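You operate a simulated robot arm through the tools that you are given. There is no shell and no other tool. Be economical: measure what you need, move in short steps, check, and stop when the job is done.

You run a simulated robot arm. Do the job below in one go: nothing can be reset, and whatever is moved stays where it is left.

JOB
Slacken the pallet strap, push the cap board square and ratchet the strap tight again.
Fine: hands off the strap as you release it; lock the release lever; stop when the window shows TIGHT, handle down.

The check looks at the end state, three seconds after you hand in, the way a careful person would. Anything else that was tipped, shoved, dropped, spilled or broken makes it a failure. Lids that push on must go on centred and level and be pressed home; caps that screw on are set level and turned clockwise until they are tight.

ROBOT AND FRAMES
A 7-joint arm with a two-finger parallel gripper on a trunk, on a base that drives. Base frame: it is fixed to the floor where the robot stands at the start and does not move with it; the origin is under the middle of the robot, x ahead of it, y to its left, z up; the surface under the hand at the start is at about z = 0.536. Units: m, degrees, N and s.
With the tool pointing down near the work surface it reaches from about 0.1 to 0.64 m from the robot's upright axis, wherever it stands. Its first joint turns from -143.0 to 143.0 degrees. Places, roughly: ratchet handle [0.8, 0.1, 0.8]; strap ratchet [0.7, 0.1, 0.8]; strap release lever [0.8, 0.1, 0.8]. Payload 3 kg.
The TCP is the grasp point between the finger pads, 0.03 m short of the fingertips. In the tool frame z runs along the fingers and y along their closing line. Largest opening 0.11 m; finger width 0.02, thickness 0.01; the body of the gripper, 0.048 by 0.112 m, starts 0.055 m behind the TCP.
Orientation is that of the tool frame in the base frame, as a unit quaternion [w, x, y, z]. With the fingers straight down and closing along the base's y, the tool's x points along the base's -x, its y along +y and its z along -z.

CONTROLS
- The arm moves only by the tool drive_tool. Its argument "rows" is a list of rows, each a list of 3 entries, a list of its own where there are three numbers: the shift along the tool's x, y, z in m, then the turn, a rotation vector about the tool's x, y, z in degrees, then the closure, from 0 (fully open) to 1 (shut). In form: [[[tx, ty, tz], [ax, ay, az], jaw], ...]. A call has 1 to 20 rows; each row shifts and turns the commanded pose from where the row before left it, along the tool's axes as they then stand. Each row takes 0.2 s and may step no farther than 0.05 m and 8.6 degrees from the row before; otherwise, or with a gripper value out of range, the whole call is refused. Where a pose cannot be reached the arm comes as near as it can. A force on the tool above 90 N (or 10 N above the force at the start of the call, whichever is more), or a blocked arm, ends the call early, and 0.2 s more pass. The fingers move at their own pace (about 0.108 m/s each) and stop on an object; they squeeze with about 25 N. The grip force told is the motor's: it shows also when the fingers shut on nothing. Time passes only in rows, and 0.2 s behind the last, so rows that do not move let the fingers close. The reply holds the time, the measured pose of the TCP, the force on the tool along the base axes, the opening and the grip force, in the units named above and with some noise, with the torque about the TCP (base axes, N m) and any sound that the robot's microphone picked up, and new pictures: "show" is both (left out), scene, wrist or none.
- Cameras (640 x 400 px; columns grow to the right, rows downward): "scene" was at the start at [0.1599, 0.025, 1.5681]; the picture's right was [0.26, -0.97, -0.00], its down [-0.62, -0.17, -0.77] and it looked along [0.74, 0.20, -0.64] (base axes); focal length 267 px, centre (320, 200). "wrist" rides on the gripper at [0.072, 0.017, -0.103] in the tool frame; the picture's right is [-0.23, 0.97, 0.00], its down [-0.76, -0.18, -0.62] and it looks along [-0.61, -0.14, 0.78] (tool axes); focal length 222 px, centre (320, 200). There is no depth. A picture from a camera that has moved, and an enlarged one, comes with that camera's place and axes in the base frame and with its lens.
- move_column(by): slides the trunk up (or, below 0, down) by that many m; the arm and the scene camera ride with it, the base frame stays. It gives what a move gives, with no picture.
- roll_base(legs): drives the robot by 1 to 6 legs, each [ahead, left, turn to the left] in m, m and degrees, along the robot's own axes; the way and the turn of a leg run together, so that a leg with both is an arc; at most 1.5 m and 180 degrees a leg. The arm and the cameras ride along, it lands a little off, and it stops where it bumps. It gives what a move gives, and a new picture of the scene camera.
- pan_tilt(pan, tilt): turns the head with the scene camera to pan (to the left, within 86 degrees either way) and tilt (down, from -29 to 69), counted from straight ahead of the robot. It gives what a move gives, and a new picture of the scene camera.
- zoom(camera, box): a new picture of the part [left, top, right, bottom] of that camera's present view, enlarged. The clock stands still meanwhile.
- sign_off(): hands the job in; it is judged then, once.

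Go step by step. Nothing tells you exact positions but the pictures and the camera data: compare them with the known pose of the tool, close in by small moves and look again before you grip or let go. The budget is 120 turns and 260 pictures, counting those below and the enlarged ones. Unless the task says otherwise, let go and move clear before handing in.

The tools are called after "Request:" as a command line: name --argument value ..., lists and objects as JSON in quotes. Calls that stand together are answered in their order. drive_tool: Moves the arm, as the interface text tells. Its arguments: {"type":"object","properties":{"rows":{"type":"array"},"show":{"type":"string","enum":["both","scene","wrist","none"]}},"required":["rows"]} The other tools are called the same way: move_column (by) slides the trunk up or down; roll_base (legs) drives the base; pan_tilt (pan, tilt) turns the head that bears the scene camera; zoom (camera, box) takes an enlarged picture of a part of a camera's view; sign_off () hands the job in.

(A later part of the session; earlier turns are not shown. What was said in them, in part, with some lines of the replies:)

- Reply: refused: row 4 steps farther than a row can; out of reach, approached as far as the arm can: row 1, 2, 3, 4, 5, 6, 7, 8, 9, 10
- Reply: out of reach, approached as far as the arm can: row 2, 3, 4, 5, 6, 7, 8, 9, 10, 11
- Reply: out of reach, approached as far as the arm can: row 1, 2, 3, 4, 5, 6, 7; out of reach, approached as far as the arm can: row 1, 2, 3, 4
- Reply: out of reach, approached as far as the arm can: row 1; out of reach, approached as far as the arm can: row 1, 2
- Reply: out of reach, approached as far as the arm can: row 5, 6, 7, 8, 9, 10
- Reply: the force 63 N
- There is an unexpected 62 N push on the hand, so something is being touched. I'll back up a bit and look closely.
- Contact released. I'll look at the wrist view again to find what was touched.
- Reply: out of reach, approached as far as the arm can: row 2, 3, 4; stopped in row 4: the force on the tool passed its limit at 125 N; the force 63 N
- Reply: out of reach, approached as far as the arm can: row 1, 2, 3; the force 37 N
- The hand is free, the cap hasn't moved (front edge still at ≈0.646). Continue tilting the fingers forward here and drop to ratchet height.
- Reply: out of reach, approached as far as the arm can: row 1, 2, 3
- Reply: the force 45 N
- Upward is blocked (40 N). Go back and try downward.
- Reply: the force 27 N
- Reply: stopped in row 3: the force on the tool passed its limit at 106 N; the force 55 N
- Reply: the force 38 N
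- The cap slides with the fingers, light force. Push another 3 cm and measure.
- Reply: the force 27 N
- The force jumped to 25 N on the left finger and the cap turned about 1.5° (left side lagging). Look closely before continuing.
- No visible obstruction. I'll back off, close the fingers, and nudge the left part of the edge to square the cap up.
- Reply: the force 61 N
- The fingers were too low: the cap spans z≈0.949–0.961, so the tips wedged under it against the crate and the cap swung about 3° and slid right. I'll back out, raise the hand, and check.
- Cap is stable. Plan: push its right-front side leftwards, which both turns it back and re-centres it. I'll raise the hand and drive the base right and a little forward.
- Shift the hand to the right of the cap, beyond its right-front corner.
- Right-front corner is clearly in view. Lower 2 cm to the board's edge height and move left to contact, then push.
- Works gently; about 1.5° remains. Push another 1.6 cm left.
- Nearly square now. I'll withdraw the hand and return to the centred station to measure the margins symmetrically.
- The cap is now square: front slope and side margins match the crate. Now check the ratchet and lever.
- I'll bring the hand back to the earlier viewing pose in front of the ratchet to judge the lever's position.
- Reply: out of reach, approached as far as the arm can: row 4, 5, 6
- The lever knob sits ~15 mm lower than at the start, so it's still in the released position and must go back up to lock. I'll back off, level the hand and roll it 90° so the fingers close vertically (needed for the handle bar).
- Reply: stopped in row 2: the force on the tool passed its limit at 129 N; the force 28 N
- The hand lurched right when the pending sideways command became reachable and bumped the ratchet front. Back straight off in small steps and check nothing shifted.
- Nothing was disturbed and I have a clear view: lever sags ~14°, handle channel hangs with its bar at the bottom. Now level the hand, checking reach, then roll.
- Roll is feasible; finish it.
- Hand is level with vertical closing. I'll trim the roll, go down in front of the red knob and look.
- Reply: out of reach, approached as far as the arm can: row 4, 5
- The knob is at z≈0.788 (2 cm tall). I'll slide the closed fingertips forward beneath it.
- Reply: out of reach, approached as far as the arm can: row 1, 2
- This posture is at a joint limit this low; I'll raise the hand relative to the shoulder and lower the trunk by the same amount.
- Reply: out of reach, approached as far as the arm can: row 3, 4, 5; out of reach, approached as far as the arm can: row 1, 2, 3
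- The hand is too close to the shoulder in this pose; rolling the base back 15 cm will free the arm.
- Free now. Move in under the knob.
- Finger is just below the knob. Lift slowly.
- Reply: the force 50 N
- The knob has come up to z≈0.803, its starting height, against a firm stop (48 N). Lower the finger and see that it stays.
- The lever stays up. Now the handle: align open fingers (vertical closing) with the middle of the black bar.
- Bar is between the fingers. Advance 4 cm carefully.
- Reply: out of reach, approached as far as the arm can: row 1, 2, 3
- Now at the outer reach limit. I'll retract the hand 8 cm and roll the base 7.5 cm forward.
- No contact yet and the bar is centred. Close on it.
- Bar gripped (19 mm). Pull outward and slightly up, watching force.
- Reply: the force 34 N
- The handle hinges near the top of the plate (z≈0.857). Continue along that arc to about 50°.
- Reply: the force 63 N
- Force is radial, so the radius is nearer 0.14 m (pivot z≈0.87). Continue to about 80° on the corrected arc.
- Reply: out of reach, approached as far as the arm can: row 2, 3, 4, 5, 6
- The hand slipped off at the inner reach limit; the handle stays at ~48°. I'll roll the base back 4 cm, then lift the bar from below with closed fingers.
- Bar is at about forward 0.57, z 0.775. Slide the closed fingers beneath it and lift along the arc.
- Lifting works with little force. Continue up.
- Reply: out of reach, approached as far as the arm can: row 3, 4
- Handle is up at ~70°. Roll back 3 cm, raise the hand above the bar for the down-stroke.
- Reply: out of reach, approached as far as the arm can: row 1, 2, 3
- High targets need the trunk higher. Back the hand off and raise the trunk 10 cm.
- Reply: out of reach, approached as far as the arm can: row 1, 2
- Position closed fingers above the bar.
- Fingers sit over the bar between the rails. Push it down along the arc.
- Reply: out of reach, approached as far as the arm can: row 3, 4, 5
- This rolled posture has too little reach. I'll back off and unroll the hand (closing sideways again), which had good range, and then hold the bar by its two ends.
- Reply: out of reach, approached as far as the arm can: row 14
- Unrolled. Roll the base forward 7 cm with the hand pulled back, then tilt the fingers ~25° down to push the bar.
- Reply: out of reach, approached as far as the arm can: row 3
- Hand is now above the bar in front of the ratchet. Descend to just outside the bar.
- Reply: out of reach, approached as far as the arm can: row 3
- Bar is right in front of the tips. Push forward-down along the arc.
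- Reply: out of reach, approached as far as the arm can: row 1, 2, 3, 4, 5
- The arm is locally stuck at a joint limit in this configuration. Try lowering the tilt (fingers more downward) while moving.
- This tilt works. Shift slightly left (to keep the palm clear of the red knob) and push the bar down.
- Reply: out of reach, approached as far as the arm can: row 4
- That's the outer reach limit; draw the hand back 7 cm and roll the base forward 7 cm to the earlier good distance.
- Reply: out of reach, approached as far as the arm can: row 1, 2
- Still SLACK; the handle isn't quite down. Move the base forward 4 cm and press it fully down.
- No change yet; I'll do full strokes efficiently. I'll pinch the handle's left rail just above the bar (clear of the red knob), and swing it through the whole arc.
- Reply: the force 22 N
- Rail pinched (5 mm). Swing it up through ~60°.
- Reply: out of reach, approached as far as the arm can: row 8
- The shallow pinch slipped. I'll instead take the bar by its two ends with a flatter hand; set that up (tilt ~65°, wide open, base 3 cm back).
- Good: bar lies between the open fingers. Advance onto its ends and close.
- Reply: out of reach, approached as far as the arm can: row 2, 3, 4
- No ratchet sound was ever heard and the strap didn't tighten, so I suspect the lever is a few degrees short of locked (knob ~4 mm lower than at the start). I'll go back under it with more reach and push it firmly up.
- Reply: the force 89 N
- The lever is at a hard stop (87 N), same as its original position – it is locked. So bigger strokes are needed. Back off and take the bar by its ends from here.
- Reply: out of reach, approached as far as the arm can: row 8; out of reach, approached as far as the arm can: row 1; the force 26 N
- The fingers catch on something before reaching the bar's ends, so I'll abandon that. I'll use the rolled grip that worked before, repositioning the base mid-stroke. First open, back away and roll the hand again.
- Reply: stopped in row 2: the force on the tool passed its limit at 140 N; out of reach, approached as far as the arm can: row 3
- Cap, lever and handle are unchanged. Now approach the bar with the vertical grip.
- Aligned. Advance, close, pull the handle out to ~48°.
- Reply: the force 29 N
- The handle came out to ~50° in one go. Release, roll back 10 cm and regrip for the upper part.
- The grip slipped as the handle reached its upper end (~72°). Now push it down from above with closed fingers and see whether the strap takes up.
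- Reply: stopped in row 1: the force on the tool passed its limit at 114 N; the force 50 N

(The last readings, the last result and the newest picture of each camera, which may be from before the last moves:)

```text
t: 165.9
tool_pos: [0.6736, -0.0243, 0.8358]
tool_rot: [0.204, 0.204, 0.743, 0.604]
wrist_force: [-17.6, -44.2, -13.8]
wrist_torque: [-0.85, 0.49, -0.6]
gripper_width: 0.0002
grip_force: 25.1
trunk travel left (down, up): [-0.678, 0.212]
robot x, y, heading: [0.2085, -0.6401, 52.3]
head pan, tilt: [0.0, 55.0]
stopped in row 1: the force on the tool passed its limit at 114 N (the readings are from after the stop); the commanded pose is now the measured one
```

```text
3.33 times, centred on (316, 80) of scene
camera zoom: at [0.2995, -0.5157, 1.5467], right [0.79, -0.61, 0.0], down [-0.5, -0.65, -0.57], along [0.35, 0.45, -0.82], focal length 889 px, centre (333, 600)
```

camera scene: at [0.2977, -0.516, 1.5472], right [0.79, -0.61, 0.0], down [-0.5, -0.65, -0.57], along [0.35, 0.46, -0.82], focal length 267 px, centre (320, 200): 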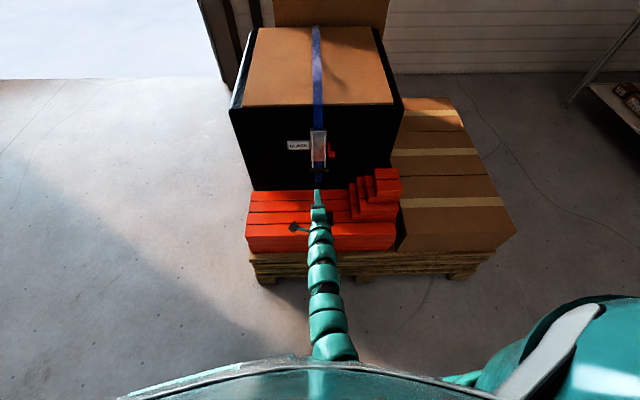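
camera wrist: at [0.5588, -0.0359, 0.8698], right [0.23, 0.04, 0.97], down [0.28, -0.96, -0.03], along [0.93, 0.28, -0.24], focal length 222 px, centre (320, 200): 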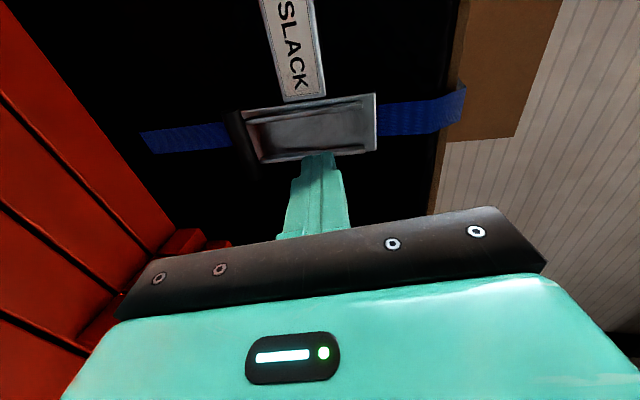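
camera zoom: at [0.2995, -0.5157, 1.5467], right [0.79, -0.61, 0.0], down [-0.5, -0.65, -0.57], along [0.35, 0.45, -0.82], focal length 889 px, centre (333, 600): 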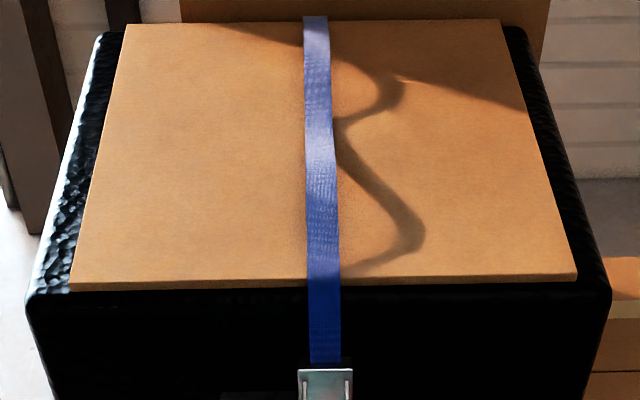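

The tips met the bar head-on; raise 1.5 cm, go over it, then press down.

Request:
drive_tool --rows '[[[0, 0.004, -0.012], [0, 0, 0], 1], [[0, 0.018, -0.003], [0, 0, 0], 1], [[0, 0.003, 0.015], [0, 0, 0], 1], [[0, 0.003, 0.018], [0, 0, 0], 1], [[0, -0.0165, 0.003], [0, 0, 0], 1], [[0.0004, -0.0192, 0.012], [0, 0, 0], 1], [[0.0004, -0.0192, 0.0159], [0, 0, 0], 1], [[0, -0.0125, 0.018], [0, 0, 0], 1], [[0, 0, 0], [0, 0, 0], 1]]' --show "none"

Request:
zoom --camera "wrist" --box '[160, 20, 480, 220]'

Request:
zoom --camera "scene" --box '[272, 125, 368, 185]'

```text
t: 167.9
tool_pos: [0.7083, 0.0274, 0.7921]
tool_rot: [0.205, 0.204, 0.74, 0.607]
wrist_force: [0.6, -0.3, -0.4]
wrist_torque: [-0.03, -0.02, -0.02]
gripper_width: 0.0002
grip_force: 25.3
trunk travel left (down, up): [-0.678, 0.212]
robot x, y, heading: [0.2093, -0.6385, 52.4]
head pan, tilt: [0.0, 55.0]
```

```text
2.00 times, centred on (320, 120) of wrist
camera zoom: at [0.5902, -0.0139, 0.8228], right [0.24, 0.05, 0.97], down [0.28, -0.96, -0.02], along [0.93, 0.28, -0.25], focal length 444 px, centre (320, 360)
```

zoom: 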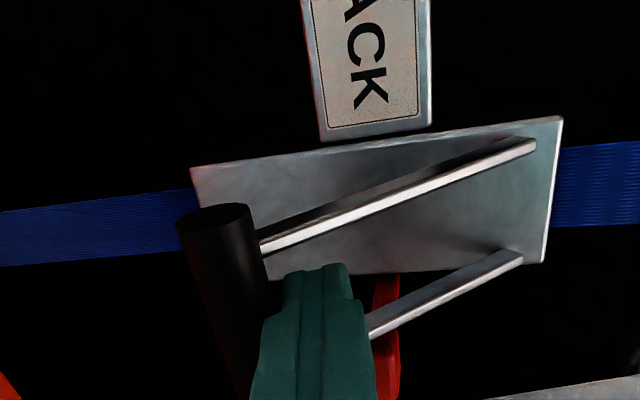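

```text
6.67 times, centred on (320, 155) of scene
camera zoom: at [0.2985, -0.5156, 1.5471], right [0.79, -0.61, 0.0], down [-0.5, -0.65, -0.57], along [0.35, 0.46, -0.82], focal length 1778 px, centre (320, 500)
```

zoom: 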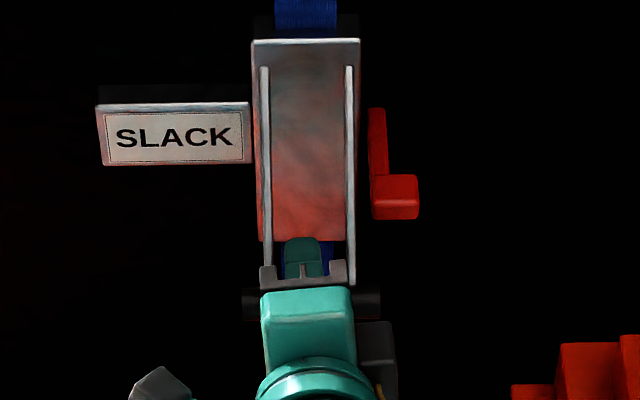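

Free-moving so far. Continue down; retract, roll the base 6.5 cm forward and push the bar home from the front.

Request:
drive_tool --rows '[[[0, -0.0099, 0.0093], [0, 0, 0], 1], [[0, -0.0099, 0.0092], [0, 0, 0], 1], [[0, -0.0, -0.04], [0, 0, 0], 1], [[0, -0.017, -0.03], [0, 0, 0], 1], [[0, -0.016, -0.026], [0, 0, 0], 1], [[0, 0, 0], [0, 0, 0], 1]]' --show "none"

Request:
roll_base --legs '[[0.065, 0, 0]]'

Request:
drive_tool --rows '[[[0, -0.0015, 0.0147], [0, 0, 0], 1], [[0, -0.0015, 0.0147], [0, 0, 0], 1], [[0, -0.0015, 0.0147], [0, 0, 0], 1], [[0, -0.0015, 0.0147], [0, 0, 0], 1], [[0, 0, 0], [0, 0, 0], 1]]' --show "none"

Request:
zoom --camera "wrist" --box '[160, 20, 480, 220]'

Request:
zoom --camera "scene" --box '[220, 20, 412, 200]'

```text
t: 168.8
tool_pos: [0.6947, 0.0043, 0.7947]
tool_rot: [0.211, 0.198, 0.729, 0.621]
wrist_force: [0.4, -1.0, -0.3]
wrist_torque: [0.01, 0.02, 0.01]
gripper_width: 0.0001
grip_force: 25.0
trunk travel left (down, up): [-0.678, 0.212]
robot x, y, heading: [0.2089, -0.6377, 52.4]
head pan, tilt: [0.0, 55.0]
stopped in row 4: the force on the tool passed its limit at 117 N (the readings are from after the stop); the commanded pose is now the measured one
```

```text
t: 169.8
tool_pos: [0.7347, 0.0587, 0.7929]
tool_rot: [0.21, 0.199, 0.729, 0.62]
wrist_force: [-0.4, 0.4, -0.6]
wrist_torque: [0.0, -0.03, 0.04]
gripper_width: 0.0
grip_force: 24.8
trunk travel left (down, up): [-0.678, 0.212]
robot x, y, heading: [0.2462, -0.5867, 52.4]
head pan, tilt: [0.0, 55.0]
camera scene: at [0.3399, -0.4608, 1.5469], right [0.79, -0.61, 0.0], down [-0.5, -0.65, -0.57], along [0.35, 0.46, -0.82], focal length 267 px, centre (320, 200)
```

scene: 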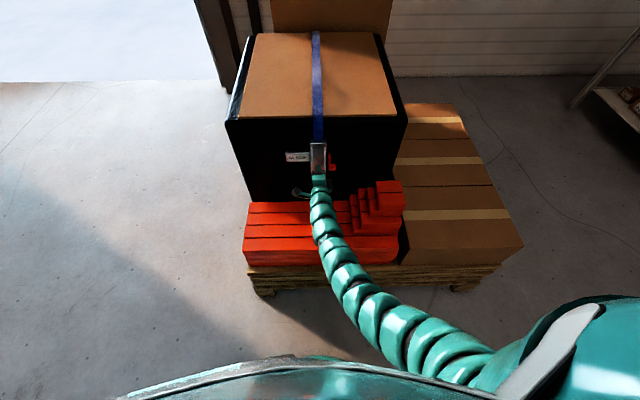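

```text
t: 170.7
tool_pos: [0.7542, 0.0872, 0.7875]
tool_rot: [0.213, 0.198, 0.727, 0.622]
wrist_force: [-30.9, -56.9, 31.4]
wrist_torque: [1.01, -0.96, -0.75]
gripper_width: 0.0001
grip_force: 25.0
trunk travel left (down, up): [-0.678, 0.212]
robot x, y, heading: [0.2504, -0.5858, 52.5]
head pan, tilt: [0.0, 55.0]
stopped in row 4: the force on the tool passed its limit at 114 N (the readings are from after the stop); the commanded pose is now the measured one
```

```text
2.00 times, centred on (320, 120) of wrist
camera zoom: at [0.635, 0.0445, 0.813], right [0.21, 0.02, 0.98], down [0.28, -0.96, -0.04], along [0.94, 0.29, -0.21], focal length 444 px, centre (320, 360)
```

zoom: 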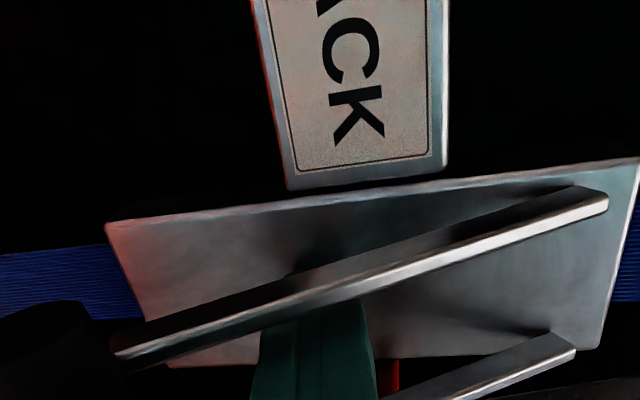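

```text
2.22 times, centred on (316, 110) of scene
camera zoom: at [0.3318, -0.4741, 1.549], right [0.79, -0.61, 0.0], down [-0.5, -0.65, -0.58], along [0.35, 0.46, -0.81], focal length 592 px, centre (329, 400)
```

zoom: 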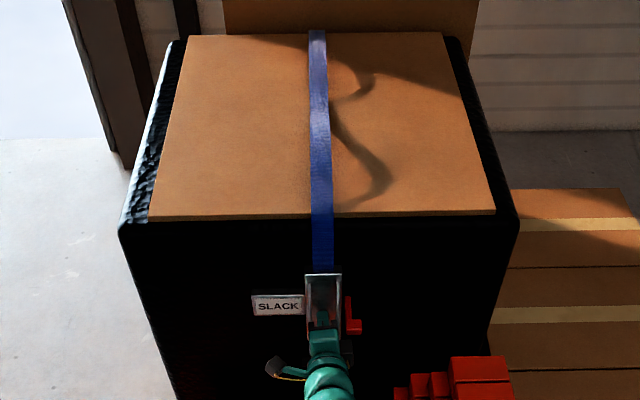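

The tip passed over the bar onto the plate. Back straight out, drop to bar height, then push the bar home.

Request:
drive_tool --rows '[[[0, 0, -0.03], [0, 0, 0], 1], [[0, 0, -0.04], [0, 0, 0], 1], [[0, 0, -0.045], [0, 0, 0], 1], [[0, -0.024, 0.003], [0, 0, 0], 1], [[0, -0.024, 0.003], [0, 0, 0], 1], [[0, 0, 0], [0, 0, 0], 1]]' --show "none"

Request:
zoom --camera "wrist" --box '[160, 20, 480, 220]'

```text
t: 172.1
tool_pos: [0.696, -0.005, 0.7466]
tool_rot: [0.21, 0.198, 0.732, 0.618]
wrist_force: [1.0, -0.1, 0.4]
wrist_torque: [-0.02, 0.02, -0.02]
gripper_width: 0.0
grip_force: 25.3
trunk travel left (down, up): [-0.678, 0.212]
robot x, y, heading: [0.2479, -0.5863, 52.8]
head pan, tilt: [0.0, 55.0]
```

```text
2.00 times, centred on (320, 120) of wrist
camera zoom: at [0.5776, -0.0457, 0.7746], right [0.22, 0.03, 0.98], down [0.28, -0.96, -0.04], along [0.93, 0.29, -0.22], focal length 444 px, centre (320, 360)
```

zoom: 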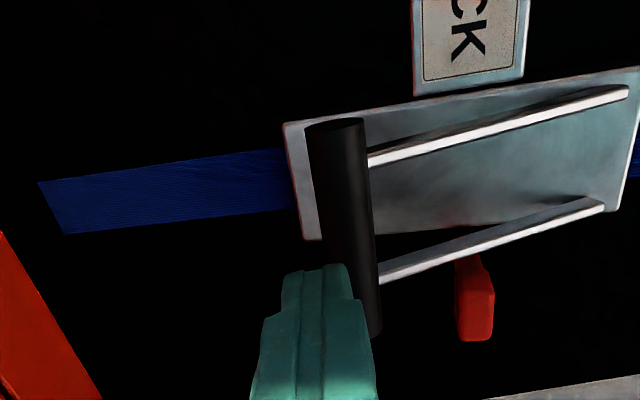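

Request:
drive_tool --rows '[[[0.002, 0.008, -0.002], [0, 0, 0], 1], [[0.001, -0.001, 0.015], [0, 0, 0], 1], [[0.001, -0.001, 0.015], [0, 0, 0], 1], [[0, -0.0012, 0.015], [0, 0, 0], 1], [[0, -0.0012, 0.015], [0, 0, 0], 1], [[0, -0.001, 0.014], [0, 0, 0], 1], [[0, 0, 0], [0, 0, 0], 1]]' --show "none"

Request:
zoom --camera "wrist" --box '[160, 20, 480, 220]'

Request:
zoom --camera "scene" --box '[220, 20, 412, 200]'

```text
t: 173.7
tool_pos: [0.7309, 0.0563, 0.7369]
tool_rot: [0.21, 0.2, 0.731, 0.618]
wrist_force: [0.3, -0.6, 0.2]
wrist_torque: [0.02, 0.0, -0.02]
gripper_width: 0.0
grip_force: 25.0
trunk travel left (down, up): [-0.678, 0.212]
robot x, y, heading: [0.2474, -0.5856, 52.6]
head pan, tilt: [0.0, 55.0]
```

```text
2.00 times, centred on (320, 120) of wrist
camera zoom: at [0.6128, 0.0158, 0.7654], right [0.22, 0.03, 0.98], down [0.28, -0.96, -0.04], along [0.93, 0.29, -0.22], focal length 444 px, centre (320, 360)
```

zoom: 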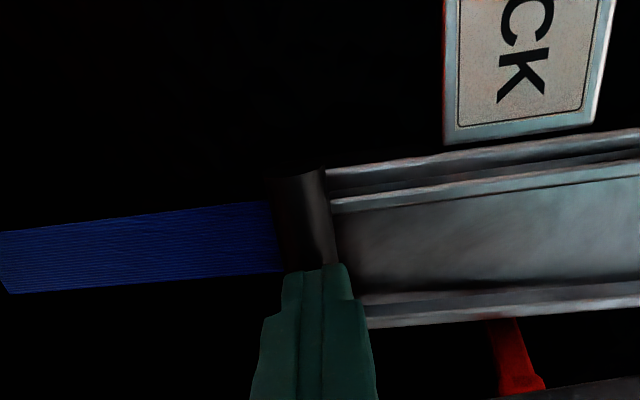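

```text
2.22 times, centred on (316, 110) of scene
camera zoom: at [0.3385, -0.4632, 1.5471], right [0.79, -0.61, 0.0], down [-0.5, -0.65, -0.57], along [0.35, 0.46, -0.82], focal length 592 px, centre (329, 400)
```

zoom: 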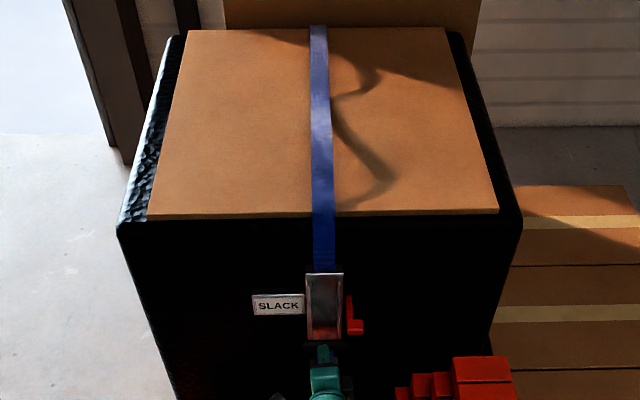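

The handle isn't quite at its bottom stop (bar ≈8 mm short). Press it fully home.

Request:
drive_tool --rows '[[[0, -0.0005, 0.006], [0, 0, 0], 1], [[0, -0.0005, 0.006], [0, 0, 0], 1], [[0, 0, 0.005], [0, 0, 0], 1], [[0, 0, 0], [0, 0, 0], 1]]' --show "none"

Request:
zoom --camera "wrist" --box '[160, 20, 480, 220]'

Request:
zoom --camera "scene" --box '[260, 130, 380, 205]'

```text
t: 174.7
tool_pos: [0.7359, 0.066, 0.7353]
tool_rot: [0.209, 0.197, 0.732, 0.618]
wrist_force: [-35.6, -57.6, 12.1]
wrist_torque: [-0.39, -0.35, -0.59]
gripper_width: 0.0
grip_force: 25.0
trunk travel left (down, up): [-0.678, 0.212]
robot x, y, heading: [0.2478, -0.5874, 52.7]
head pan, tilt: [0.0, 55.0]
```

```text
2.00 times, centred on (320, 120) of wrist
camera zoom: at [0.6177, 0.0238, 0.7644], right [0.22, 0.03, 0.98], down [0.29, -0.96, -0.04], along [0.93, 0.29, -0.22], focal length 444 px, centre (320, 360)
```

zoom: 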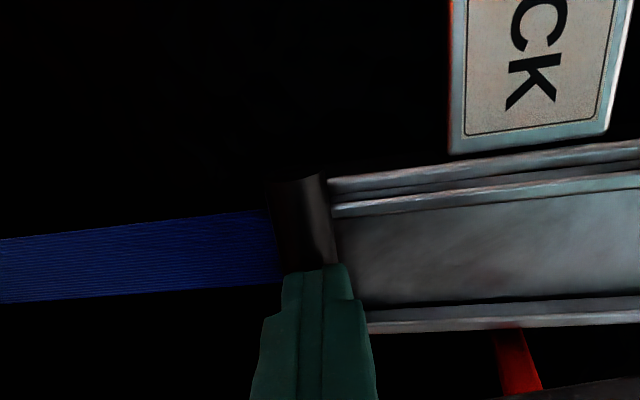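

```text
5.33 times, centred on (320, 168) of scene
camera zoom: at [0.3336, -0.4709, 1.548], right [0.79, -0.61, 0.0], down [-0.5, -0.65, -0.58], along [0.35, 0.46, -0.82], focal length 1422 px, centre (320, 373)
```

zoom: 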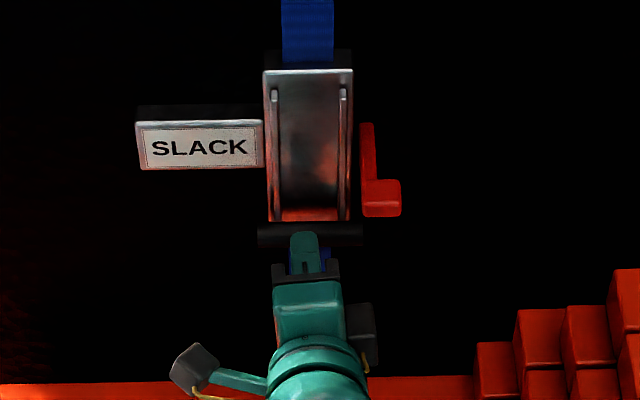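

Handle is fully home, yet SLACK. Perhaps several strokes are needed; I'll pump efficiently: regrip the bar and swing it out to ~50° and back repeatedly within one hold. First back off, nudge the base, and check alignment.

Request:
drive_tool --rows '[[[0, 0, -0.03], [0, 0, 0], 1], [[0, 0, -0.03], [0, 0, 0], 0.6], [[0, 0, 0], [0, 0, 0], 0.5], [[0, 0, 0], [0, 0, 0], 0.5]]' --show "none"

Request:
roll_base --legs '[[0.03, 0, 0]]'

Request:
drive_tool --rows '[[[0, -0.003, 0.005], [0, 0, 0], 0.5], [[0, 0, 0], [0, 0, 0], 0.5]]' --show "none"

Request:
zoom --camera "wrist" --box '[160, 20, 480, 220]'

```text
t: 175.7
tool_pos: [0.7063, 0.0225, 0.7431]
tool_rot: [0.21, 0.199, 0.731, 0.618]
wrist_force: [0.0, 0.9, -0.2]
wrist_torque: [0.01, -0.03, 0.03]
gripper_width: 0.0551
grip_force: 0.0
trunk travel left (down, up): [-0.678, 0.212]
robot x, y, heading: [0.2513, -0.5855, 52.6]
head pan, tilt: [0.0, 55.0]
```

```text
t: 176.6
tool_pos: [0.7256, 0.0478, 0.7419]
tool_rot: [0.21, 0.199, 0.731, 0.618]
wrist_force: [0.5, 0.1, 0.7]
wrist_torque: [-0.01, -0.01, 0.02]
gripper_width: 0.0551
grip_force: 0.0
trunk travel left (down, up): [-0.678, 0.212]
robot x, y, heading: [0.2656, -0.561, 52.5]
head pan, tilt: [0.0, 55.0]
camera scene: at [0.3582, -0.4376, 1.5468], right [0.79, -0.61, 0.0], down [-0.5, -0.65, -0.57], along [0.35, 0.45, -0.82], focal length 267 px, centre (320, 200)
```

scene: 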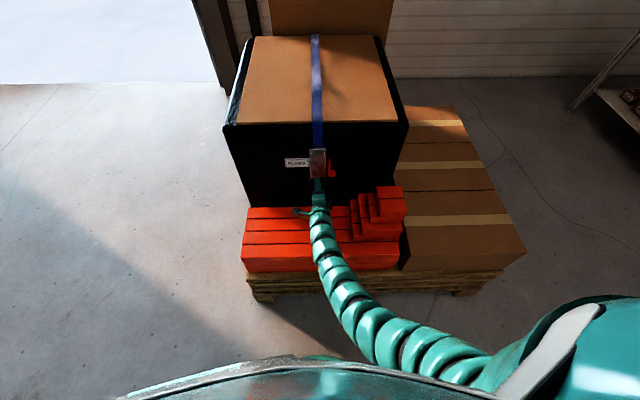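

```text
t: 177.2
tool_pos: [0.7286, 0.0499, 0.7404]
tool_rot: [0.21, 0.2, 0.731, 0.618]
wrist_force: [-0.1, -0.1, -0.2]
wrist_torque: [-0.02, 0.02, 0.0]
gripper_width: 0.0551
grip_force: 0.1
trunk travel left (down, up): [-0.678, 0.212]
robot x, y, heading: [0.2641, -0.5665, 52.4]
head pan, tilt: [0.0, 55.0]
```

```text
2.00 times, centred on (320, 120) of wrist
camera zoom: at [0.6089, 0.0082, 0.7681], right [0.22, 0.03, 0.98], down [0.28, -0.96, -0.04], along [0.93, 0.28, -0.22], focal length 444 px, centre (320, 360)
```

zoom: 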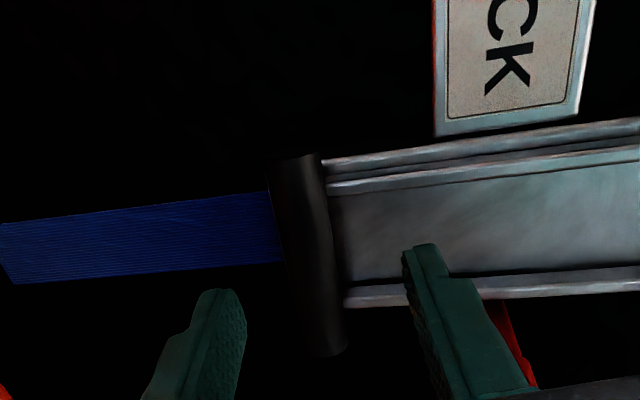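

Aligned. Grip and pump: up to ~48°, down, up, down while holding the bar.

Request:
drive_tool --rows '[[[0, 0, 0.0135], [0, 0, 0], 0.5], [[0, 0, 0.0135], [0, 0, 0], 0.5], [[0, 0, 0], [0, 0, 0], 0.8], [[0, 0, 0], [0, 0, 0], 0.97], [[0, 0, 0], [0, 0, 0], 0.97], [[0.0008, 0.0008, -0.0152], [0, 0, 0], 0.97], [[0.0008, 0.0008, -0.0152], [0, 0, 0], 0.97], [[0.0005, 0.0038, -0.0143], [0, 0, 0], 0.97], [[0.0005, 0.0038, -0.0143], [0, 0, 0], 0.97], [[0.0002, 0.0053, -0.0112], [0, 0, 0], 0.97], [[0.0002, 0.0053, -0.0112], [0, 0, 0], 0.97], [[0, 0.0056, -0.0081], [0, 0, 0], 0.97], [[0, 0.0056, -0.0081], [0, 0, 0], 0.97], [[0, 0, 0], [0, 0, 0], 0.97]]' --show "none"

Request:
drive_tool --rows '[[[0, -0.0056, 0.0081], [0, 0, 0], 0.97], [[0, -0.0056, 0.0081], [0, 0, 0], 0.97], [[-0.0002, -0.0053, 0.0112], [0, 0, 0], 0.97], [[-0.0002, -0.0053, 0.0112], [0, 0, 0], 0.97], [[-0.0005, -0.0038, 0.0143], [0, 0, 0], 0.97], [[-0.0005, -0.0038, 0.0143], [0, 0, 0], 0.97], [[-0.0008, -0.0008, 0.0152], [0, 0, 0], 0.97], [[-0.0008, -0.0008, 0.0152], [0, 0, 0], 0.97], [[0, 0, 0], [0, 0, 0], 0.97]]' --show "none"

Request:
zoom --camera "scene" --box '[220, 20, 412, 200]'

Request:
zoom --camera "wrist" --box '[160, 20, 480, 220]'

```text
t: 180.2
tool_pos: [0.6886, -0.0041, 0.7789]
tool_rot: [0.21, 0.199, 0.732, 0.616]
wrist_force: [-7.4, -51.3, -37.5]
wrist_torque: [-1.0, 1.21, -1.19]
gripper_width: 0.0151
grip_force: 45.0
trunk travel left (down, up): [-0.678, 0.212]
robot x, y, heading: [0.2655, -0.5618, 52.2]
head pan, tilt: [0.0, 55.0]
```

```text
t: 182.2
tool_pos: [0.741, 0.0722, 0.7325]
tool_rot: [0.207, 0.199, 0.733, 0.617]
wrist_force: [-17.7, -10.8, -31.4]
wrist_torque: [-0.22, 1.47, 0.26]
gripper_width: 0.0203
grip_force: 45.1
trunk travel left (down, up): [-0.678, 0.212]
robot x, y, heading: [0.2669, -0.5619, 52.8]
head pan, tilt: [0.0, 55.0]
```

```text
2.22 times, centred on (316, 110) of scene
camera zoom: at [0.3577, -0.4369, 1.5468], right [0.79, -0.61, 0.0], down [-0.5, -0.65, -0.57], along [0.35, 0.45, -0.82], focal length 592 px, centre (329, 400)
```

zoom: 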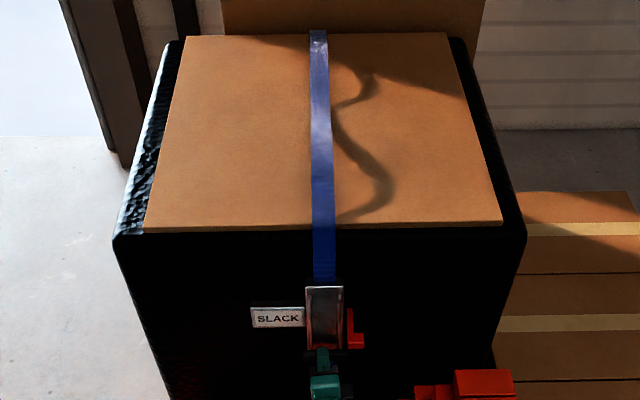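

```text
2.00 times, centred on (320, 120) of wrist
camera zoom: at [0.623, 0.0295, 0.7613], right [0.22, 0.03, 0.97], down [0.29, -0.96, -0.04], along [0.93, 0.29, -0.22], focal length 444 px, centre (320, 360)
```

zoom: 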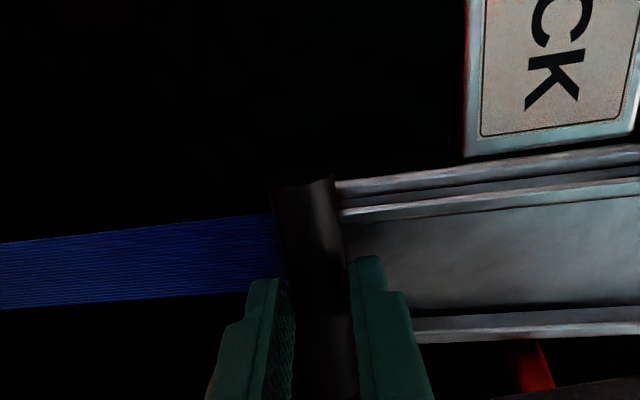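

Pumping by grip works smoothly but has no effect, and my measurements put the knob ~5 mm below its fully-up height again (likely disturbed by the jam). I'll push the lever firmly up again with closed fingers and look right after.

Request:
drive_tool --rows '[[[0, 0, 0], [0, 0, 0], 0.6], [[0, 0, 0], [0, 0, 0], 0.5], [[0, 0, -0.045], [0, 0, 0], 0.5], [[0, 0, -0.045], [0, 0, 0], 0.8], [[-0.027, 0.002, 0], [0, 0, 0], 1], [[-0.027, 0.002, 0], [0, 0, 0], 1], [[-0.001, 0.0035, 0.021], [0, 0, 0], 1], [[-0.001, 0.0035, 0.021], [0, 0, 0], 1], [[-0.001, 0.0035, 0.021], [0, 0, 0], 1], [[0, 0, 0], [0, 0, 0], 1]]' --show "none"

Request:
zoom --camera "wrist" --box '[160, 20, 480, 220]'

```text
t: 184.4
tool_pos: [0.7777, 0.0211, 0.7581]
tool_rot: [0.21, 0.2, 0.731, 0.617]
wrist_force: [0.7, -0.6, 0.5]
wrist_torque: [0.01, 0.0, 0.01]
gripper_width: 0.0
grip_force: 24.6
trunk travel left (down, up): [-0.678, 0.212]
robot x, y, heading: [0.2658, -0.5627, 52.2]
head pan, tilt: [0.0, 55.0]
```

```text
2.00 times, centred on (320, 120) of wrist
camera zoom: at [0.6585, -0.0202, 0.7859], right [0.22, 0.03, 0.98], down [0.28, -0.96, -0.04], along [0.93, 0.28, -0.22], focal length 444 px, centre (320, 360)
```

zoom: 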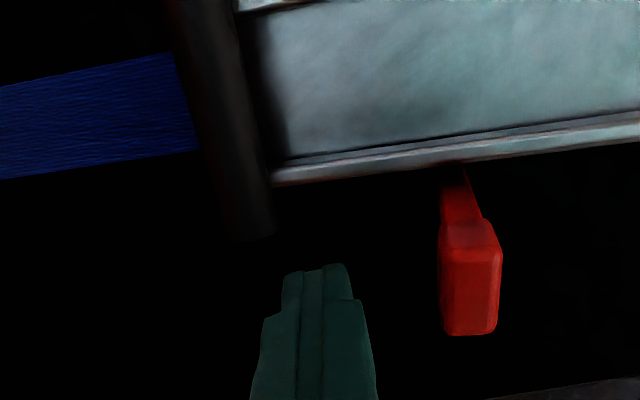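

The lever now looks horizontal. I'll push it up once more for certainty, then back out and line up on the bar again.

Request:
drive_tool --rows '[[[0, 0.0085, -0.0014], [0, 0, 0], 1], [[0, 0.0085, -0.0014], [0, 0, 0], 1], [[0, 0.0085, -0.0014], [0, 0, 0], 1], [[0, 0.006, -0.001], [0, 0, 0], 1], [[0, 0.006, -0.001], [0, 0, 0], 1], [[0, 0.004, -0.001], [0, 0, 0], 1], [[0, 0, 0], [0, 0, 0], 1]]' --show "none"

Request:
zoom --camera "wrist" --box '[160, 20, 480, 220]'

Request:
drive_tool --rows '[[[0, -0.015, 0], [0, 0, 0], 1], [[0, -0.02, 0], [0, 0, 0], 1], [[0, 0, -0.035], [0, 0, 0], 1], [[0.027, -0.005, -0.01], [0, 0, 0], 0.8], [[0.026, -0.005, 0], [0, 0, 0], 0.5], [[0, 0, 0], [0, 0, 0], 0.5]]' --show "none"

Request:
zoom --camera "wrist" --box '[160, 20, 480, 220]'

```text
t: 186.0
tool_pos: [0.7733, 0.0218, 0.7885]
tool_rot: [0.206, 0.2, 0.737, 0.612]
wrist_force: [-9.7, -22.8, -72.9]
wrist_torque: [-0.04, 0.84, -0.26]
gripper_width: 0.0
grip_force: 25.2
trunk travel left (down, up): [-0.678, 0.212]
robot x, y, heading: [0.2623, -0.5653, 52.6]
head pan, tilt: [0.0, 55.0]
```

```text
2.00 times, centred on (320, 120) of wrist
camera zoom: at [0.6551, -0.0203, 0.8184], right [0.23, 0.04, 0.97], down [0.29, -0.96, -0.03], along [0.93, 0.29, -0.23], focal length 444 px, centre (320, 360)
```

zoom: 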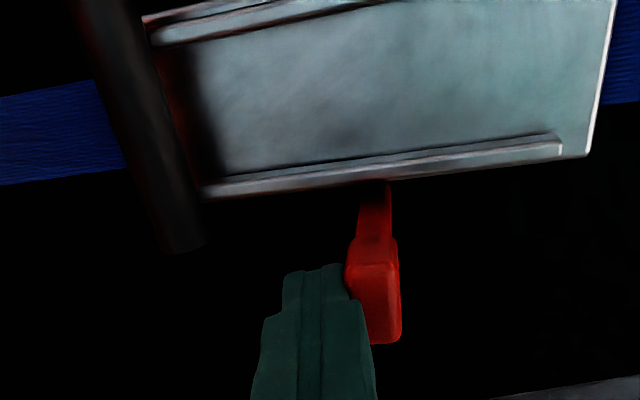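

```text
t: 187.4
tool_pos: [0.7038, 0.0049, 0.7613]
tool_rot: [0.211, 0.199, 0.731, 0.618]
wrist_force: [-0.2, 0.1, 0.6]
wrist_torque: [0.01, 0.01, -0.04]
gripper_width: 0.0551
grip_force: 0.1
trunk travel left (down, up): [-0.678, 0.212]
robot x, y, heading: [0.2692, -0.5633, 52.4]
head pan, tilt: [0.0, 55.0]
```

```text
2.00 times, centred on (320, 120) of wrist
camera zoom: at [0.5845, -0.036, 0.7887], right [0.22, 0.03, 0.98], down [0.28, -0.96, -0.04], along [0.93, 0.28, -0.22], focal length 444 px, centre (320, 360)
```

zoom: 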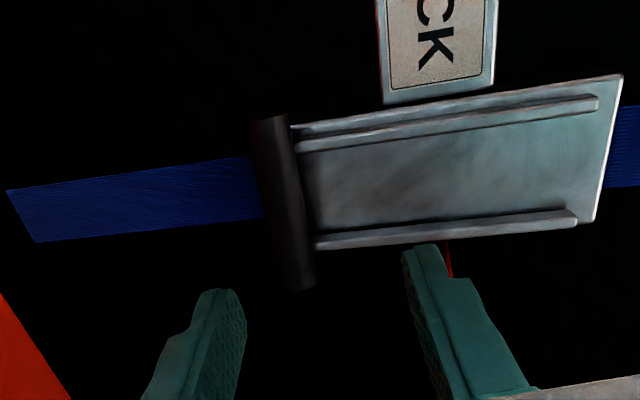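

Lever firmly at its upper stop. Now stroke: grip, pull to 48°, release; then reposition for lifting the bar past 90°.

Request:
drive_tool --rows '[[[0.0014, -0.003, 0.0203], [0, 0, 0], 0.5], [[0.0014, -0.003, 0.0203], [0, 0, 0], 0.5], [[0.0014, -0.003, 0.0203], [0, 0, 0], 0.5], [[0.0014, -0.003, 0.0203], [0, 0, 0], 0.5], [[0, 0, 0], [0, 0, 0], 0.8], [[0, 0, 0], [0, 0, 0], 0.97], [[0, 0, 0], [0, 0, 0], 0.97], [[0.0008, 0.0008, -0.0152], [0, 0, 0], 0.97], [[0.0008, 0.0008, -0.0152], [0, 0, 0], 0.97], [[0.0005, 0.0038, -0.0143], [0, 0, 0], 0.97], [[0.0005, 0.0038, -0.0143], [0, 0, 0], 0.97], [[0.0002, 0.0053, -0.0112], [0, 0, 0], 0.97], [[0.0002, 0.0053, -0.0112], [0, 0, 0], 0.97], [[0, 0.0056, -0.0081], [0, 0, 0], 0.97], [[0, 0.0056, -0.0081], [0, 0, 0], 0.97], [[0, 0, 0], [0, 0, 0], 0.6], [[0, 0, 0], [0, 0, 0], 0.5], [[0, 0.002, -0.03], [0, 0, 0], 0.5], [[0, 0, 0], [0, 0, 0], 0.8]]' --show "none"

Request:
roll_base --legs '[[-0.06, 0, 0]]'

Request:
move_column --by 0.05

Request:
drive_tool --rows '[[[0, -0.0312, 0.0053], [0, 0, 0], 1], [[0, -0.0312, 0.0053], [0, 0, 0], 1], [[0, -0.0312, 0.0053], [0, 0, 0], 1], [[0, 0.004, 0.026], [0, 0, 0], 1], [[0, 0, 0], [0, 0, 0], 1]]' --show "none"

Request:
zoom --camera "wrist" --box '[160, 20, 480, 220]'

```text
t: 191.4
tool_pos: [0.6696, -0.0256, 0.785]
tool_rot: [0.21, 0.198, 0.731, 0.618]
wrist_force: [0.3, 0.4, 0.6]
wrist_torque: [0.02, 0.02, 0.02]
gripper_width: 0.0219
grip_force: 0.0
trunk travel left (down, up): [-0.678, 0.212]
robot x, y, heading: [0.2684, -0.5635, 52.7]
head pan, tilt: [0.0, 55.0]
```

```text
t: 192.3
tool_pos: [0.6321, -0.073, 0.7866]
tool_rot: [0.21, 0.199, 0.731, 0.619]
wrist_force: [0.0, 1.3, -0.6]
wrist_torque: [-0.02, 0.0, -0.04]
gripper_width: 0.022
grip_force: 0.2
trunk travel left (down, up): [-0.678, 0.212]
robot x, y, heading: [0.2315, -0.6105, 52.6]
head pan, tilt: [0.0, 55.0]
camera scene: at [0.3195, -0.488, 1.5472], right [0.79, -0.61, 0.0], down [-0.5, -0.65, -0.57], along [0.35, 0.46, -0.82], focal length 267 px, centre (320, 200)
```

scene: 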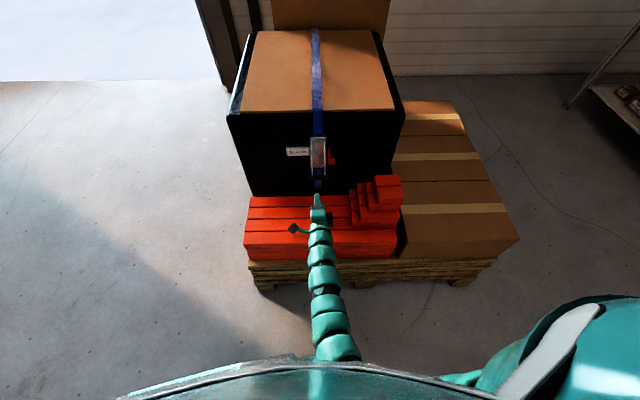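

```text
t: 193.2
tool_pos: [0.6328, -0.0742, 0.8364]
tool_rot: [0.211, 0.199, 0.731, 0.618]
wrist_force: [0.2, 0.8, -0.7]
wrist_torque: [0.05, -0.01, 0.01]
gripper_width: 0.022
grip_force: 0.0
trunk travel left (down, up): [-0.728, 0.162]
robot x, y, heading: [0.2327, -0.6102, 52.6]
head pan, tilt: [0.0, 55.0]
```

```text
t: 194.4
tool_pos: [0.6548, -0.0516, 0.7415]
tool_rot: [0.21, 0.2, 0.731, 0.618]
wrist_force: [0.1, -0.5, 0.4]
wrist_torque: [0.04, 0.02, 0.01]
gripper_width: 0.0001
grip_force: 24.6
trunk travel left (down, up): [-0.728, 0.162]
robot x, y, heading: [0.2316, -0.6113, 52.6]
head pan, tilt: [0.0, 55.0]
```

```text
2.00 times, centred on (320, 120) of wrist
camera zoom: at [0.5364, -0.0929, 0.7687], right [0.22, 0.03, 0.98], down [0.28, -0.96, -0.04], along [0.93, 0.28, -0.22], focal length 444 px, centre (320, 360)
```

zoom: 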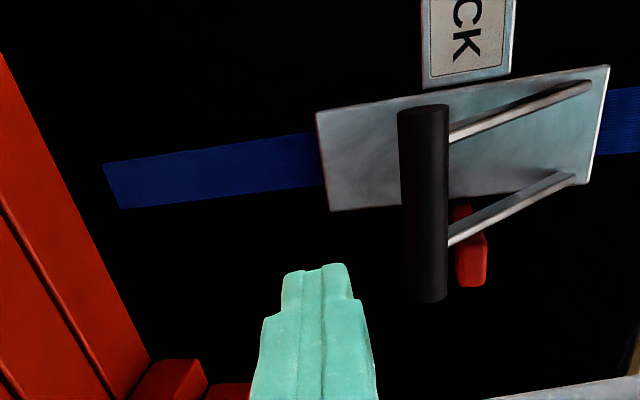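

Handle holds at ~48°. Lift the bar from below, on past 90°.

Request:
drive_tool --rows '[[[0.001, 0.0054, 0.033], [0, 0, 0], 1], [[0.001, 0.0054, 0.033], [0, 0, 0], 1], [[0, 0.0158, -0.0027], [0, 0, 0], 1], [[0, 0.0115, -0.0103], [0, 0, 0], 1], [[0, 0.0115, -0.0103], [0, 0, 0], 1], [[0, 0.0103, -0.007], [0, 0, 0], 1], [[0, 0.0103, -0.007], [0, 0, 0], 1], [[0, 0.011, -0.0049], [0, 0, 0], 1], [[0, 0.0111, -0.0049], [0, 0, 0], 1], [[0, 0.0121, -0.0035], [0, 0, 0], 1], [[0, 0.0121, -0.0036], [0, 0, 0], 1], [[0, 0.0125, -0.0011], [0, 0, 0], 1], [[0, 0, 0], [0, 0, 0], 1]]' --show "none"

Request:
zoom --camera "wrist" --box '[160, 20, 480, 220]'

Request:
zoom --camera "scene" --box '[220, 40, 412, 200]'

```text
t: 196.7
tool_pos: [0.6583, -0.0288, 0.8392]
tool_rot: [0.21, 0.198, 0.735, 0.614]
wrist_force: [-1.3, -0.3, 1.0]
wrist_torque: [-0.05, 0.04, -0.04]
gripper_width: 0.0
grip_force: 25.4
trunk travel left (down, up): [-0.728, 0.162]
robot x, y, heading: [0.2291, -0.6119, 52.4]
head pan, tilt: [0.0, 55.0]
stopped in row 11: the force on the tool passed its limit at 102 N (the readings are from after the stop); the commanded pose is now the measured one
```

```text
2.00 times, centred on (320, 120) of wrist
camera zoom: at [0.5409, -0.0702, 0.8688], right [0.22, 0.04, 0.97], down [0.29, -0.96, -0.03], along [0.93, 0.28, -0.23], focal length 444 px, centre (320, 360)
```

zoom: 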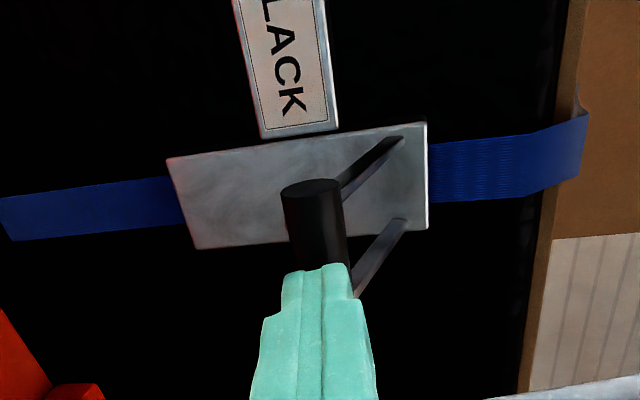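

```text
2.50 times, centred on (316, 120) of scene
camera zoom: at [0.3161, -0.492, 1.599], right [0.79, -0.61, 0.0], down [-0.5, -0.65, -0.58], along [0.35, 0.46, -0.82], focal length 667 px, centre (330, 400)
```

zoom: 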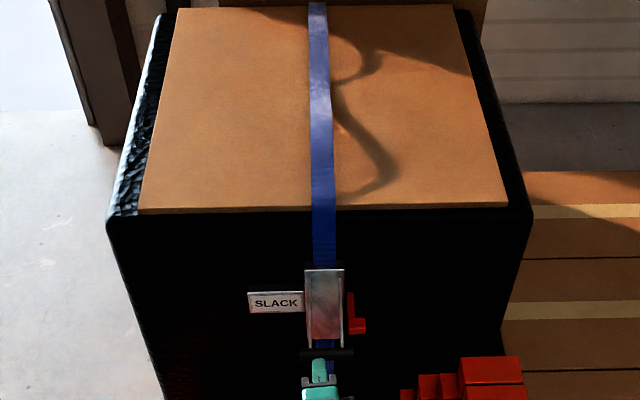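

That's the handle's upper stop (~77°), so the stroke is full. Now over the bar, press down, retract, shift down/forward and push home, in one sequence.

Request:
drive_tool --rows '[[[0, 0.01, -0.005], [0, 0, 0], 1], [[0, 0.0196, -0.003], [0, 0, 0], 1], [[-0.003, 0.0043, 0.03], [0, 0, 0], 1], [[0, -0.0215, 0.0047], [0, 0, 0], 1], [[0, -0.0192, 0.0159], [0, 0, 0], 1], [[0, -0.0192, 0.0159], [0, 0, 0], 1], [[0, -0.014, 0.0196], [0, 0, 0], 1], [[0, 0, 0], [0, 0, 0], 1], [[0, 0.004, -0.04], [0, 0, 0], 1], [[0, 0, -0.04], [0, 0, 0], 1], [[0, 0, -0.03], [0, 0, 0], 1], [[0, 0, 0], [0, 0, 0], 1]]' --show "none"

Request:
move_column --by -0.05

Request:
zoom --camera "wrist" --box '[160, 20, 480, 220]'

Request:
roll_base --legs '[[0.05, 0, 0]]'

```text
t: 199.3
tool_pos: [0.643, -0.0593, 0.8036]
tool_rot: [0.207, 0.197, 0.738, 0.612]
wrist_force: [-0.9, -0.6, -0.4]
wrist_torque: [0.04, 0.0, -0.02]
gripper_width: 0.0
grip_force: 25.3
trunk travel left (down, up): [-0.728, 0.162]
robot x, y, heading: [0.2327, -0.6126, 52.6]
head pan, tilt: [0.0, 55.0]
```

```text
t: 200.3
tool_pos: [0.6429, -0.0603, 0.7511]
tool_rot: [0.207, 0.2, 0.738, 0.611]
wrist_force: [0.1, -0.2, 0.4]
wrist_torque: [-0.02, -0.01, -0.03]
gripper_width: 0.0
grip_force: 24.9
trunk travel left (down, up): [-0.678, 0.212]
robot x, y, heading: [0.2323, -0.6104, 52.5]
head pan, tilt: [0.0, 55.0]
```

```text
2.00 times, centred on (320, 120) of wrist
camera zoom: at [0.525, -0.1017, 0.7822], right [0.23, 0.04, 0.97], down [0.29, -0.96, -0.02], along [0.93, 0.29, -0.23], focal length 444 px, centre (320, 360)
```

zoom: 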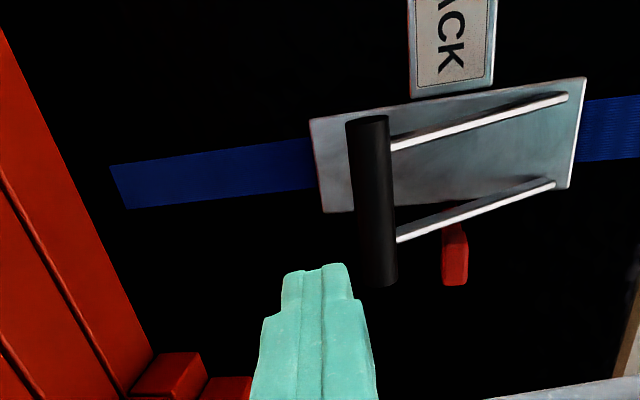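

```text
t: 201.2
tool_pos: [0.6744, -0.0175, 0.751]
tool_rot: [0.206, 0.199, 0.738, 0.611]
wrist_force: [0.4, 0.4, -0.6]
wrist_torque: [0.07, -0.02, -0.03]
gripper_width: 0.0
grip_force: 25.3
trunk travel left (down, up): [-0.678, 0.212]
robot x, y, heading: [0.2604, -0.5682, 52.8]
head pan, tilt: [0.0, 55.0]
camera scene: at [0.3525, -0.4454, 1.5469], right [0.79, -0.61, 0.0], down [-0.5, -0.65, -0.57], along [0.35, 0.45, -0.82], focal length 267 px, centre (320, 200)
```

scene: 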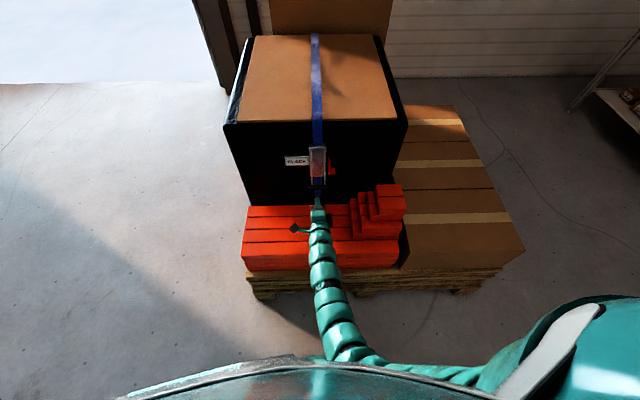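

Request:
drive_tool --rows '[[[0, 0.0085, -0.001], [0, 0, 0], 1], [[0, -0.001, 0.0157], [0, 0, 0], 1], [[0, -0.001, 0.0157], [0, 0, 0], 1], [[0, -0.001, 0.0157], [0, 0, 0], 1], [[0, -0.001, 0.0157], [0, 0, 0], 1], [[0, -0.001, 0.0157], [0, 0, 0], 1], [[0, -0.001, 0.0157], [0, 0, 0], 1], [[0, -0.001, 0.0157], [0, 0, 0], 1], [[0, 0, 0], [0, 0, 0], 1]]' --show "none"

Request:
zoom --camera "scene" --box '[220, 30, 412, 200]'

Request:
zoom --camera "scene" --box '[272, 135, 368, 195]'

```text
t: 203.2
tool_pos: [0.7316, 0.0689, 0.7365]
tool_rot: [0.207, 0.199, 0.737, 0.612]
wrist_force: [-7.0, -14.9, 3.7]
wrist_torque: [-0.11, -0.02, -0.25]
gripper_width: 0.0001
grip_force: 24.8
trunk travel left (down, up): [-0.678, 0.212]
robot x, y, heading: [0.2599, -0.573, 52.4]
head pan, tilt: [0.0, 55.0]
```

```text
2.35 times, centred on (316, 115) of scene
camera zoom: at [0.3505, -0.4487, 1.5473], right [0.79, -0.61, 0.0], down [-0.5, -0.65, -0.57], along [0.35, 0.46, -0.82], focal length 627 px, centre (329, 400)
```

zoom: 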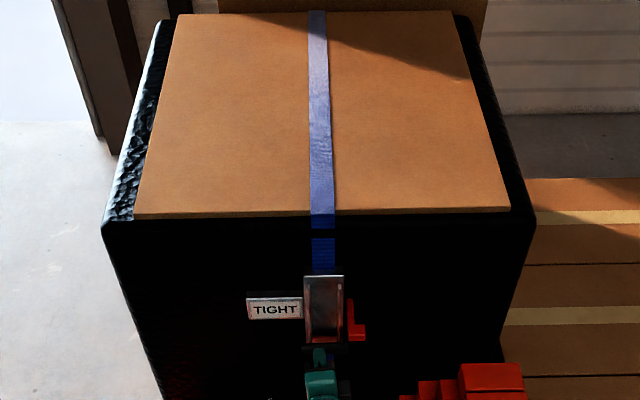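

```text
6.67 times, centred on (320, 165) of scene
camera zoom: at [0.3505, -0.4487, 1.5473], right [0.79, -0.61, 0.0], down [-0.5, -0.65, -0.57], along [0.35, 0.46, -0.82], focal length 1778 px, centre (320, 433)
```

zoom: 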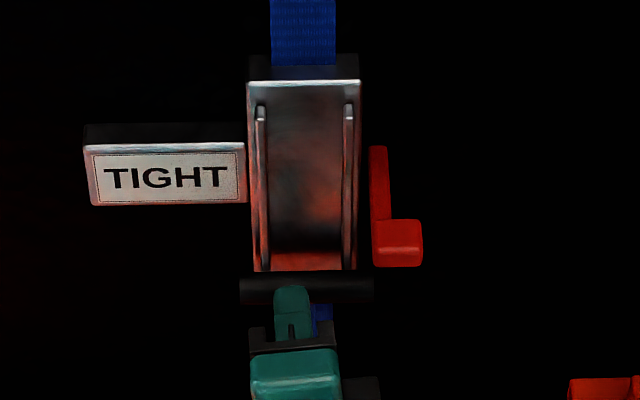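

The window reads TIGHT, the strap lies flat, the lever is up and the handle is down. Withdraw the hand straight back and verify.

Request:
drive_tool --rows '[[[0, 0, -0.02], [0, 0, 0], 1], [[0, 0, -0.04], [0, 0, 0], 1], [[0, 0, -0.04], [0, 0, 0], 1], [[0, 0, 0], [0, 0, 0], 1]]' --show "none"

Request:
roll_base --legs '[[-0.15, 0, 0]]'

Request:
zoom --camera "scene" --box '[220, 10, 412, 180]'

Request:
zoom --camera "scene" --box '[272, 100, 368, 160]'

```text
t: 204.2
tool_pos: [0.6798, -0.015, 0.7515]
tool_rot: [0.207, 0.198, 0.738, 0.611]
wrist_force: [0.2, -0.3, -0.8]
wrist_torque: [0.03, 0.02, 0.02]
gripper_width: 0.0
grip_force: 25.0
trunk travel left (down, up): [-0.678, 0.212]
robot x, y, heading: [0.2598, -0.5671, 52.3]
head pan, tilt: [0.0, 55.0]
```

```text
t: 205.6
tool_pos: [0.5871, -0.1347, 0.7531]
tool_rot: [0.206, 0.197, 0.737, 0.613]
wrist_force: [-0.9, -0.8, 0.6]
wrist_torque: [-0.01, 0.02, 0.01]
gripper_width: 0.0004
grip_force: 25.3
trunk travel left (down, up): [-0.678, 0.212]
robot x, y, heading: [0.1701, -0.688, 52.5]
head pan, tilt: [0.0, 55.0]
camera scene: at [0.2589, -0.5672, 1.5472], right [0.79, -0.61, 0.0], down [-0.5, -0.65, -0.57], along [0.35, 0.46, -0.82], focal length 267 px, centre (320, 200)
```

scene: 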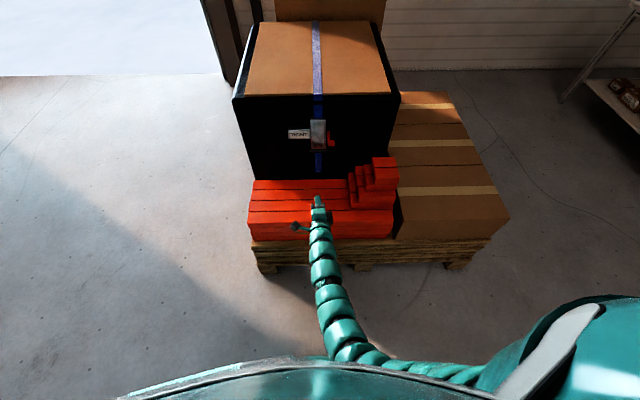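

```text
2.35 times, centred on (316, 95) of scene
camera zoom: at [0.2589, -0.5672, 1.5472], right [0.79, -0.61, 0.0], down [-0.5, -0.65, -0.57], along [0.35, 0.46, -0.82], focal length 627 px, centre (329, 447)
```

zoom: 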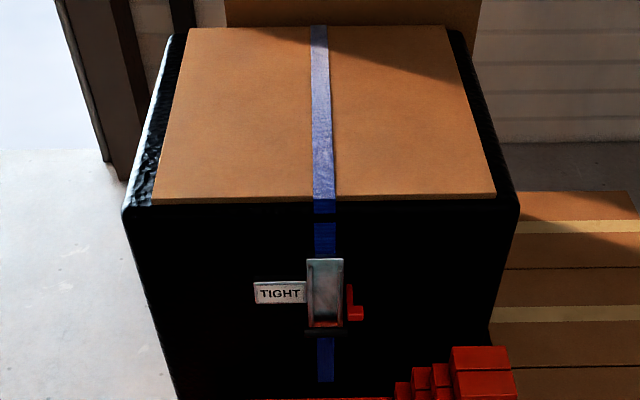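

```text
6.67 times, centred on (320, 130) of scene
camera zoom: at [0.2589, -0.5672, 1.5472], right [0.79, -0.61, 0.0], down [-0.5, -0.65, -0.57], along [0.35, 0.46, -0.82], focal length 1778 px, centre (320, 667)
```

zoom: 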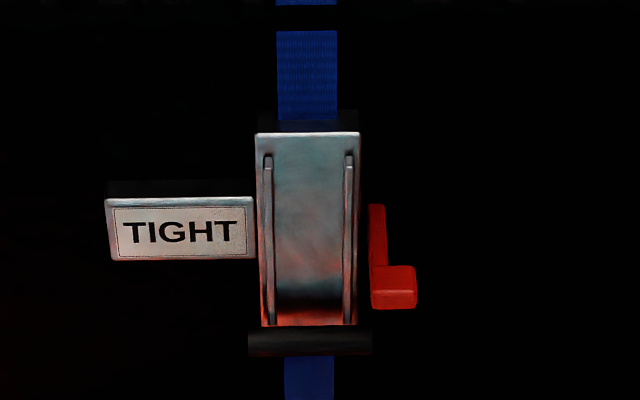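

The window shows TIGHT with the handle down and the release lever up at its stop. The cap sits square, the strap lies flat over it, and the hand is clear, so I'm handing in.

Request:
sign_off

```text
The job is handed in.
```

I slackened the strap, pushed the cap board square and ratcheted the strap tight again. At hand-in the window showed TIGHT, the handle was down, the release lever was up against its stop, and the hand was clear.

- **Bumps along the way:** the hand knocked the cap edge and the ratchet several times, with forces up to 140 N. The later pictures showed nothing else moved.
- **Cap position:** I squared it by eye from the camera pictures. It lines up with the crate to within a fraction of a degree, but may sit about 5 mm off centre front to back.
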